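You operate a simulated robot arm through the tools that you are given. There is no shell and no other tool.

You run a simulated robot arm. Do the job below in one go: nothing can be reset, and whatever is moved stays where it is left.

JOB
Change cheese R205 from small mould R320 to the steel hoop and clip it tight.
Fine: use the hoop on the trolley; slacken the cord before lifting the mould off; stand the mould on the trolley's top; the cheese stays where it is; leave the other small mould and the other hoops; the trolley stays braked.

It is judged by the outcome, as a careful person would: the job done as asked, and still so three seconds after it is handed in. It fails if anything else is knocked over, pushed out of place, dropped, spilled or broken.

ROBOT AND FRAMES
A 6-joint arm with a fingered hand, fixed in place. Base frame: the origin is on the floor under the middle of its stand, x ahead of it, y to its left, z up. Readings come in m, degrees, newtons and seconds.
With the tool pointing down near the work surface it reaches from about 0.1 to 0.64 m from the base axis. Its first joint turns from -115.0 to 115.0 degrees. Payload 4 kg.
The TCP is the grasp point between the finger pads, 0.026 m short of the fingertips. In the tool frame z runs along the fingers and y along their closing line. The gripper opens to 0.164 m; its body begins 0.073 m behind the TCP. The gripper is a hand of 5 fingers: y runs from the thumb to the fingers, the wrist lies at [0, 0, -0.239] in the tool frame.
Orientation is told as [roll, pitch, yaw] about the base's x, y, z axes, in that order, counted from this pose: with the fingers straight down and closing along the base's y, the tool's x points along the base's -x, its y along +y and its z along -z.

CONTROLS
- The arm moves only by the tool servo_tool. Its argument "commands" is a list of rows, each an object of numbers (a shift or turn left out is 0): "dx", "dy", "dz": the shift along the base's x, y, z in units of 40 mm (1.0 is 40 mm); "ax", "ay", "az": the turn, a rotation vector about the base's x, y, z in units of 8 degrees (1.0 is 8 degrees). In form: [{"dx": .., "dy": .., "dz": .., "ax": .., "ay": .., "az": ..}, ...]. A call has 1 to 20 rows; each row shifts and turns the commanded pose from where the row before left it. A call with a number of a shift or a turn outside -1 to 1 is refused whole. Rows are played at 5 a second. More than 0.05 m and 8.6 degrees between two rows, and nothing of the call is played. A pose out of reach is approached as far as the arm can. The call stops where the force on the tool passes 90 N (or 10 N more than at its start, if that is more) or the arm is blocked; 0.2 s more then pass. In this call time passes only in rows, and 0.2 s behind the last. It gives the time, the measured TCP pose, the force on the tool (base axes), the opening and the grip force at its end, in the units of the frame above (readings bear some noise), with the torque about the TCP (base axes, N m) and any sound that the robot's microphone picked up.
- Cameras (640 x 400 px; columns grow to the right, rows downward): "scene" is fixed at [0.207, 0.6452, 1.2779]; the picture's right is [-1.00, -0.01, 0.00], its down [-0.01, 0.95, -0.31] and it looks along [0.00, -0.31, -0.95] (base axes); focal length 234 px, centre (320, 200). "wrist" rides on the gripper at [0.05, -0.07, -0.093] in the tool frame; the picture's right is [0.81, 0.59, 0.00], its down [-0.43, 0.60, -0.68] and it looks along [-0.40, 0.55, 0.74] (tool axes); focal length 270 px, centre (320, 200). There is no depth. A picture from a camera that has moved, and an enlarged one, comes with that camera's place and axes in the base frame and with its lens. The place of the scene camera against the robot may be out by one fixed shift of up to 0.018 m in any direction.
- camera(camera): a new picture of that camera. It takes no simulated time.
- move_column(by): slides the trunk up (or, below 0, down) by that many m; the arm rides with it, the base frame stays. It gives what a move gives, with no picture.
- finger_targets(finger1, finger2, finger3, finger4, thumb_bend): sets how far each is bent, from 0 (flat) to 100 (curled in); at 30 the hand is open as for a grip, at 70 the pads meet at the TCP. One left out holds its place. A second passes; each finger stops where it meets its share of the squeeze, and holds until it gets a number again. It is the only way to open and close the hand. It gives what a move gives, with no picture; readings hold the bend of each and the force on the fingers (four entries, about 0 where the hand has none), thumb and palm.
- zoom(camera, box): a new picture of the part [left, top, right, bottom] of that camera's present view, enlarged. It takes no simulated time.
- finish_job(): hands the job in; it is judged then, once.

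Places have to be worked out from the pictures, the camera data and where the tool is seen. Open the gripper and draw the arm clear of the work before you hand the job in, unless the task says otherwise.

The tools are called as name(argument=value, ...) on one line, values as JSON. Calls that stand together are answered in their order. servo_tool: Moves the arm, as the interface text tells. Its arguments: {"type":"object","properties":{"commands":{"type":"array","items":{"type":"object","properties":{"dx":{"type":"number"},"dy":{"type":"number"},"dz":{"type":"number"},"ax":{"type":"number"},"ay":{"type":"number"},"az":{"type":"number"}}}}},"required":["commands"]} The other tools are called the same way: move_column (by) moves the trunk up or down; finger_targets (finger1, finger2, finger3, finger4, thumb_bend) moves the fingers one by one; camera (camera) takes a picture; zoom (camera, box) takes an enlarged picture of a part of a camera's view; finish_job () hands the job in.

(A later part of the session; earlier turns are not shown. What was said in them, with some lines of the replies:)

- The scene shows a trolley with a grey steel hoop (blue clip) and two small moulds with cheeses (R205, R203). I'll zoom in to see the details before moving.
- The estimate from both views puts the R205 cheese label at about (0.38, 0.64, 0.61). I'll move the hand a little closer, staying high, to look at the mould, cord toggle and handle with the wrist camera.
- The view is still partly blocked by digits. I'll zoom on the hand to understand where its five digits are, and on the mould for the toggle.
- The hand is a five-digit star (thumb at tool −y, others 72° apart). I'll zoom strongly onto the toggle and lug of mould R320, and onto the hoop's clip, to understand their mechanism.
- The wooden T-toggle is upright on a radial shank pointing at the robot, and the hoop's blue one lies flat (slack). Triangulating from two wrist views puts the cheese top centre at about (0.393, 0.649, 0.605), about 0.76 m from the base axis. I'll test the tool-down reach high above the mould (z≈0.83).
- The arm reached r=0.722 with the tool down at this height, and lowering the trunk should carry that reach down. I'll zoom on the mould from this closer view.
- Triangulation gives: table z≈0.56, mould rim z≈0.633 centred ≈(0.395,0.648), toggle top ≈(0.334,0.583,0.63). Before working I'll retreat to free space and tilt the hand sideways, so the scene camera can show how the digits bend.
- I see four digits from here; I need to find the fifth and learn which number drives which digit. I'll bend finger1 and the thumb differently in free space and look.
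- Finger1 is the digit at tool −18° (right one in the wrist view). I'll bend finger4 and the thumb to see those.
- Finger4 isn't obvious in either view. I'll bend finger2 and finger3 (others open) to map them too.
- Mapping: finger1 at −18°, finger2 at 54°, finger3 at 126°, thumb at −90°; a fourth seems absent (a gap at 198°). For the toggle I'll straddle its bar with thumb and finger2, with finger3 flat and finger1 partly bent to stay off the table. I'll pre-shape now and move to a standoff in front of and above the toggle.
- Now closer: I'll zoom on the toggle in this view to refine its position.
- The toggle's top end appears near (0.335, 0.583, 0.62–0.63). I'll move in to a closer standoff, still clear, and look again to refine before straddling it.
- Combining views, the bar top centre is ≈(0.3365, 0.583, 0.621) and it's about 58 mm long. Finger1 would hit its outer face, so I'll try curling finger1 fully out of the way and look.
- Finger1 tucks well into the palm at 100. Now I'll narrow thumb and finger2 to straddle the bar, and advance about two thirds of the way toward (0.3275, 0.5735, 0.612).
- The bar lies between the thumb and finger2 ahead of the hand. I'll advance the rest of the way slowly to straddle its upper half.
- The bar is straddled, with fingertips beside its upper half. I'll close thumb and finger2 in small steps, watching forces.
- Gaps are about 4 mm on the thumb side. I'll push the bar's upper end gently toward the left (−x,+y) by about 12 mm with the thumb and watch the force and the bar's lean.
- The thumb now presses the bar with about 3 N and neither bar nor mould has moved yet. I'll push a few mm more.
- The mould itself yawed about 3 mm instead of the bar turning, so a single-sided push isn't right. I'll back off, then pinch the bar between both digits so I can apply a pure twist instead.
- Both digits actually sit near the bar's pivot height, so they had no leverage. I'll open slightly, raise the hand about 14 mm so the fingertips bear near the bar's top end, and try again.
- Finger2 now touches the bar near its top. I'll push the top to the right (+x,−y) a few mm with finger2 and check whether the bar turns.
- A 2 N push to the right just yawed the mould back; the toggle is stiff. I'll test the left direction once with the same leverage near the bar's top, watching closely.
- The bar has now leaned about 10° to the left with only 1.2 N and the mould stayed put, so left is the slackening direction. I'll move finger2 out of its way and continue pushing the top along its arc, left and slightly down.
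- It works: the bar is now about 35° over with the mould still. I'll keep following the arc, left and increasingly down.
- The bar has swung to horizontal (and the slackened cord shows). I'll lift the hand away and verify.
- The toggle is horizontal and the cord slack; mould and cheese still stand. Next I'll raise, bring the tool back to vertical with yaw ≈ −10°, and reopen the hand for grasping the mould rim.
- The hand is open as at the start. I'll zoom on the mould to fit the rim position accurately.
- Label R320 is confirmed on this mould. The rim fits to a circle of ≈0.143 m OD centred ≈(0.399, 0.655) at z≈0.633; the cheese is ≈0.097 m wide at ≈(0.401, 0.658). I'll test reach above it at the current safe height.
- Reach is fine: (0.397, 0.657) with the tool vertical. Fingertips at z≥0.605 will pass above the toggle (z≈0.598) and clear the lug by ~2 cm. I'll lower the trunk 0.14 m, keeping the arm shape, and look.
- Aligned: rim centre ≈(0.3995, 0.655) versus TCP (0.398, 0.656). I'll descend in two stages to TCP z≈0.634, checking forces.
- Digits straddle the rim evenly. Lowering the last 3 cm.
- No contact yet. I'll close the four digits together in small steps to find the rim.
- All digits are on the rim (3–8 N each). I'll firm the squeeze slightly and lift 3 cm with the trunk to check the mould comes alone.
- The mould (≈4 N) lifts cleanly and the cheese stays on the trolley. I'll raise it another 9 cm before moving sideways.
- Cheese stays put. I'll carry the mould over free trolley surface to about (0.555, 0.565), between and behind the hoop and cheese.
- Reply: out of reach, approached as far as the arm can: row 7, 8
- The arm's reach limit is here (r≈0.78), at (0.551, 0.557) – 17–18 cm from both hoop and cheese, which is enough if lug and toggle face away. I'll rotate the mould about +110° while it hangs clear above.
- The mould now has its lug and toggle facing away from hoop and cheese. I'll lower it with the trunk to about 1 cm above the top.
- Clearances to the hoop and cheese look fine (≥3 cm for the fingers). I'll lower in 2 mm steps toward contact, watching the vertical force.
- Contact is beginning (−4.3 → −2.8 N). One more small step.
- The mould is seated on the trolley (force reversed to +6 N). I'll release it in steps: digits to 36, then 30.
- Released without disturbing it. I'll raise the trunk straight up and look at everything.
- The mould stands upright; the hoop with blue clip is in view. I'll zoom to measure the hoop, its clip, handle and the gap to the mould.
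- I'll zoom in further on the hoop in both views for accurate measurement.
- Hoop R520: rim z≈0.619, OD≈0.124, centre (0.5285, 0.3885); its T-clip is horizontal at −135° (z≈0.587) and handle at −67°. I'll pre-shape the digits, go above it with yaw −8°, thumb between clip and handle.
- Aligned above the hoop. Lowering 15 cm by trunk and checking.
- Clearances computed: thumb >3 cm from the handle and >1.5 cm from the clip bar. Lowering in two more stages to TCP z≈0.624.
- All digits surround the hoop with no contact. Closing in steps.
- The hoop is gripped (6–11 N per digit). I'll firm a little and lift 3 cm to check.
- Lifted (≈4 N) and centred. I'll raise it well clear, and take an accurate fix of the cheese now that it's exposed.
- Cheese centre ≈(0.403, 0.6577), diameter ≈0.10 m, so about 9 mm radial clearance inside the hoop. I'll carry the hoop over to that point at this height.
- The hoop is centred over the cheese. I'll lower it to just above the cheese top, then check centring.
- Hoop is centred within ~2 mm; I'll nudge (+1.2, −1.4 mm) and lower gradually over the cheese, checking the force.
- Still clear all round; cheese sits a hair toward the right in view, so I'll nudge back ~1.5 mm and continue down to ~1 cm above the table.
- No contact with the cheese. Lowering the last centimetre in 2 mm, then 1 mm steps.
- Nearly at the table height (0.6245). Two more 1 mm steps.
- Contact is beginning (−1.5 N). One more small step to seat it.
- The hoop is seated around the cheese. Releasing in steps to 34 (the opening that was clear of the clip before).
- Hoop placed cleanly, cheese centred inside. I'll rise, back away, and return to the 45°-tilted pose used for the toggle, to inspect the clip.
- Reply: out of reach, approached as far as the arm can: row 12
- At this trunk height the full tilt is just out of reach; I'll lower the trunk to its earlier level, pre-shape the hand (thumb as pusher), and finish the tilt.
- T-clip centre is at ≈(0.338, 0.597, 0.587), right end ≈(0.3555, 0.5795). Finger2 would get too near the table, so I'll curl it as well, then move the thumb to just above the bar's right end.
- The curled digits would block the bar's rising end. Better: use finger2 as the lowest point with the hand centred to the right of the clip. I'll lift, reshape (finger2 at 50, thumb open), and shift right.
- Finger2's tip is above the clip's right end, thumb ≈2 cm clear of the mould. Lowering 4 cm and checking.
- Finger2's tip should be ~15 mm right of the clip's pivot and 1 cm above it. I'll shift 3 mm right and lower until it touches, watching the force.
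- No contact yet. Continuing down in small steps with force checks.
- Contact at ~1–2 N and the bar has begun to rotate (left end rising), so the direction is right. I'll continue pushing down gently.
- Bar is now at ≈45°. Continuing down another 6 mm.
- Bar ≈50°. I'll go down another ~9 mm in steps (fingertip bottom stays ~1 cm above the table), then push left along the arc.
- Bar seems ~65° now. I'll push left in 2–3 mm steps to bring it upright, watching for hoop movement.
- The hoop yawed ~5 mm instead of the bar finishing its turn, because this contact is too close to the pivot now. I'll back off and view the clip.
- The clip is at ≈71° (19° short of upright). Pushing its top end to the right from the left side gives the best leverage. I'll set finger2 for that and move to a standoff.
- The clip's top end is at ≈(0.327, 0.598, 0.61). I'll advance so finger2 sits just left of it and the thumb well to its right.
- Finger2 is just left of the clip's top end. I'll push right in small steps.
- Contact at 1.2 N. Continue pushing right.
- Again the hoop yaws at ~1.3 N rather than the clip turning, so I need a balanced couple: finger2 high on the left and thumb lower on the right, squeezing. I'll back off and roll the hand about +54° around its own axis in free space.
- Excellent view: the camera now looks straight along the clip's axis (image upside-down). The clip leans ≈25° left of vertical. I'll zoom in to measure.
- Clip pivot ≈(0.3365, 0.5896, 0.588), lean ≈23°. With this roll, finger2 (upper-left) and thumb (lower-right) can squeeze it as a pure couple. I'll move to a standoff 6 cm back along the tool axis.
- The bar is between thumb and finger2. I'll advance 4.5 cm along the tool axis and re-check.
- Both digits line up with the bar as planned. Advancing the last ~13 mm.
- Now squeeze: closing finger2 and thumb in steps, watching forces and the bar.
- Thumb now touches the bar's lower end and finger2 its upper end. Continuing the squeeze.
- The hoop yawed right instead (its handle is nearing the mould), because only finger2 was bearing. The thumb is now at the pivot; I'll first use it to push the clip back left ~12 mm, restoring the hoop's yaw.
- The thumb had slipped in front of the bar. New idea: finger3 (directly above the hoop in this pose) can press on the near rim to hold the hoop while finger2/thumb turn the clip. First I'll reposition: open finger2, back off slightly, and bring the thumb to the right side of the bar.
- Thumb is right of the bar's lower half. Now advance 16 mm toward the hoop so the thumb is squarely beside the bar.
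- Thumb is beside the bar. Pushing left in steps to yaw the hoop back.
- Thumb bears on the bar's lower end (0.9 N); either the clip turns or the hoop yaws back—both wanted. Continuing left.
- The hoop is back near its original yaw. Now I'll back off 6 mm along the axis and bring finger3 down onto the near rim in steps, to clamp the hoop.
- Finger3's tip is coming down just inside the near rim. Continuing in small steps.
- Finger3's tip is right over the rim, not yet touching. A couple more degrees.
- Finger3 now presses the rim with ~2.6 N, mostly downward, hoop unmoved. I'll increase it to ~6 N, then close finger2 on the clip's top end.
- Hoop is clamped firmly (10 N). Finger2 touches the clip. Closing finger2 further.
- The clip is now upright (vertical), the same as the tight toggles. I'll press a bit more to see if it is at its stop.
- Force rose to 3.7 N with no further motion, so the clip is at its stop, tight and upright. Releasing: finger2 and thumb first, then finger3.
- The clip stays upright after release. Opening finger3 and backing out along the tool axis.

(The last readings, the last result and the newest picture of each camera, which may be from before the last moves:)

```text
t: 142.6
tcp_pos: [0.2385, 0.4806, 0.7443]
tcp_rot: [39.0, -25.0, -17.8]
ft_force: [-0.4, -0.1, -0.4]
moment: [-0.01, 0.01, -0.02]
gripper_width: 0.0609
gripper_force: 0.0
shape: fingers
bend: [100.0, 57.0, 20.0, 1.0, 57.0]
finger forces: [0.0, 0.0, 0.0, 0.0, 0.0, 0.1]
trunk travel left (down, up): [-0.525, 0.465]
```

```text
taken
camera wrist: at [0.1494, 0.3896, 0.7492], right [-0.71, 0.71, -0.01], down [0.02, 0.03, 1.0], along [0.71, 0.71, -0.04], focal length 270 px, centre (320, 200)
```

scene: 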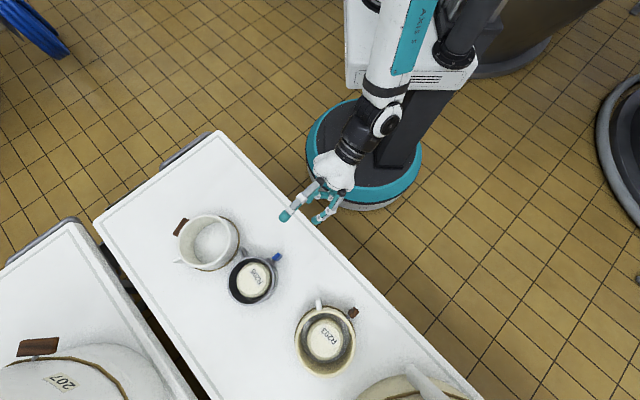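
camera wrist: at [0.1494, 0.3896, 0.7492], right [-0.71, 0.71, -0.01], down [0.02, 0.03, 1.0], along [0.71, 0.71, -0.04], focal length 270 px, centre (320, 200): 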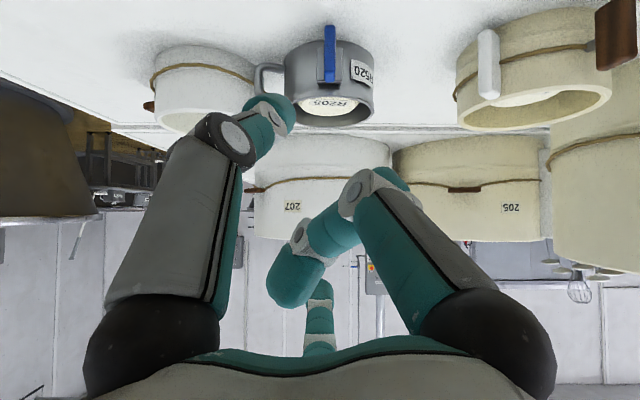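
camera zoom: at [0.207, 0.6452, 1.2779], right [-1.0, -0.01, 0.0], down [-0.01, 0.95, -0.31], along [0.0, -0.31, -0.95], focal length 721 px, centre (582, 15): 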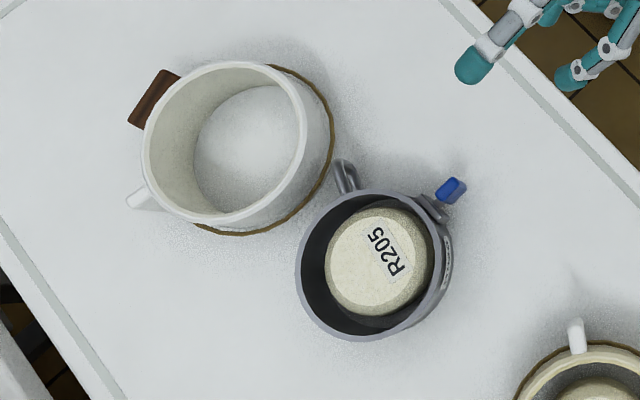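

The clip is upright, cheese unmoved inside the hoop, mould standing on the trolley. I'll raise the arm, open the hand fully, and do a last check.

move_column(by=0.12)

finger_targets(finger1=30, finger2=30, finger3=30, finger4=30, thumb_bend=30)

servo_tool(commands=[{"dx": -0.3, "dy": -0.6}, {"dx": -0.3, "dy": -0.6}, {"dx": -0.3, "dy": -0.6}, {"dx": -0.3, "dy": -0.6}])

zoom(camera="scene", box=[235, 235, 295, 285])

zoom(camera="wrist", box=[140, 0, 400, 160])

camera(camera="scene")

```text
t: 144.1
tcp_pos: [0.2396, 0.4792, 0.863]
tcp_rot: [39.1, -25.0, -17.8]
ft_force: [0.3, -1.1, -0.2]
moment: [0.04, 0.03, -0.03]
gripper_width: 0.0613
gripper_force: 0.0
shape: fingers
bend: [100.0, 57.0, 20.0, 1.0, 57.0]
finger forces: [0.0, 0.0, 0.0, 0.1, 0.0, 0.0]
trunk travel left (down, up): [-0.645, 0.345]
```

```text
t: 145.1
tcp_pos: [0.2388, 0.4798, 0.8623]
tcp_rot: [39.1, -25.0, -17.8]
ft_force: [0.1, -0.7, 0.0]
moment: [0.0, -0.01, 0.04]
gripper_width: 0.0904
gripper_force: 0.1
shape: fingers
bend: [30.0, 30.0, 30.0, 30.0, 30.0]
finger forces: [0.0, 0.1, 0.1, 0.1, 0.0, 0.0]
trunk travel left (down, up): [-0.645, 0.345]
```

```text
t: 146.1
tcp_pos: [0.1902, 0.4012, 0.8571]
tcp_rot: [39.0, -25.2, -17.8]
ft_force: [0.8, -0.1, 0.0]
moment: [0.02, 0.0, 0.01]
gripper_width: 0.0905
gripper_force: 0.1
shape: fingers
bend: [30.0, 30.0, 30.0, 30.0, 30.0]
finger forces: [0.0, 0.0, 0.0, 0.1, 0.1, 0.0]
out of reach, approached as far as the arm can: row 4
trunk travel left (down, up): [-0.645, 0.345]
```

```text
8.00 times, centred on (265, 260) of scene
camera zoom: at [0.207, 0.6452, 1.2779], right [-1.0, -0.01, 0.0], down [-0.01, 0.95, -0.31], along [0.0, -0.31, -0.95], focal length 1876 px, centre (760, -280)
```

zoom: 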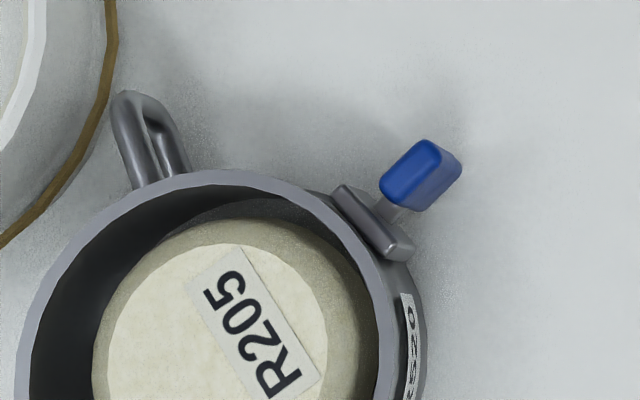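

```text
2.46 times, centred on (270, 80) of wrist
camera zoom: at [0.1014, 0.3109, 0.8636], right [-0.71, 0.71, -0.01], down [0.02, 0.03, 1.0], along [0.71, 0.71, -0.04], focal length 665 px, centre (443, 495)
```

zoom: 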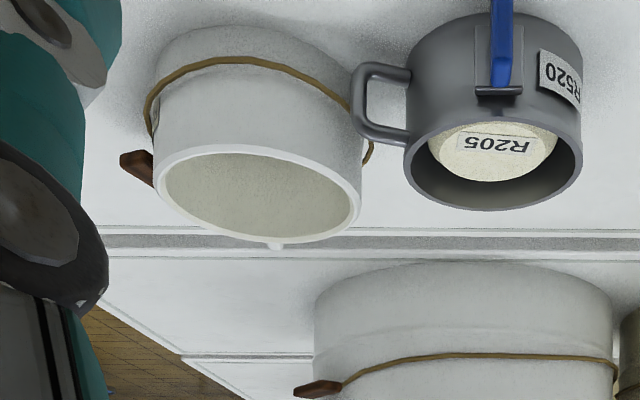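

```text
taken
```

scene: 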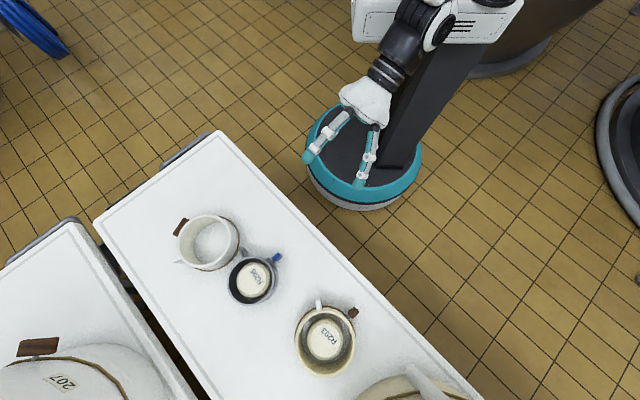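

Everything checks out. Cheese R205 is where it was, ringed by steel hoop R520 with its clip upright and tight. Mould R320 stands on the trolley with its cord slack. The R203 mould and the trolley haven't moved, and the hand is open and clear. Handing in.

finish_job()

```text
The job is handed in.
```

Cheese R205 is now in steel hoop R520, the hoop from the trolley, with the clip turned upright against its stop. I've handed the job in.

- **Cheese:** it is where it was, within about 2 mm by the pictures, and sits centred in the hoop.
- **Mould R320:** I slackened its cord first, then lifted it off and stood it upright on the trolley top. Its toggle and lug face away from the hoop.
- **Hoop handle:** it ended up close to the mould. The hoop twisted on the trolley while I was turning the clip, and I pushed it back to about its original angle. In the last picture the handle appears clear of the mould by a small gap. The mould did not move.
- **Other items:** the R203 mould and the trolley have not moved, I didn't use or move any other hoop, and nothing was knocked over or dropped.
- **Arm:** the hand is open and drawn back clear of the trolley.
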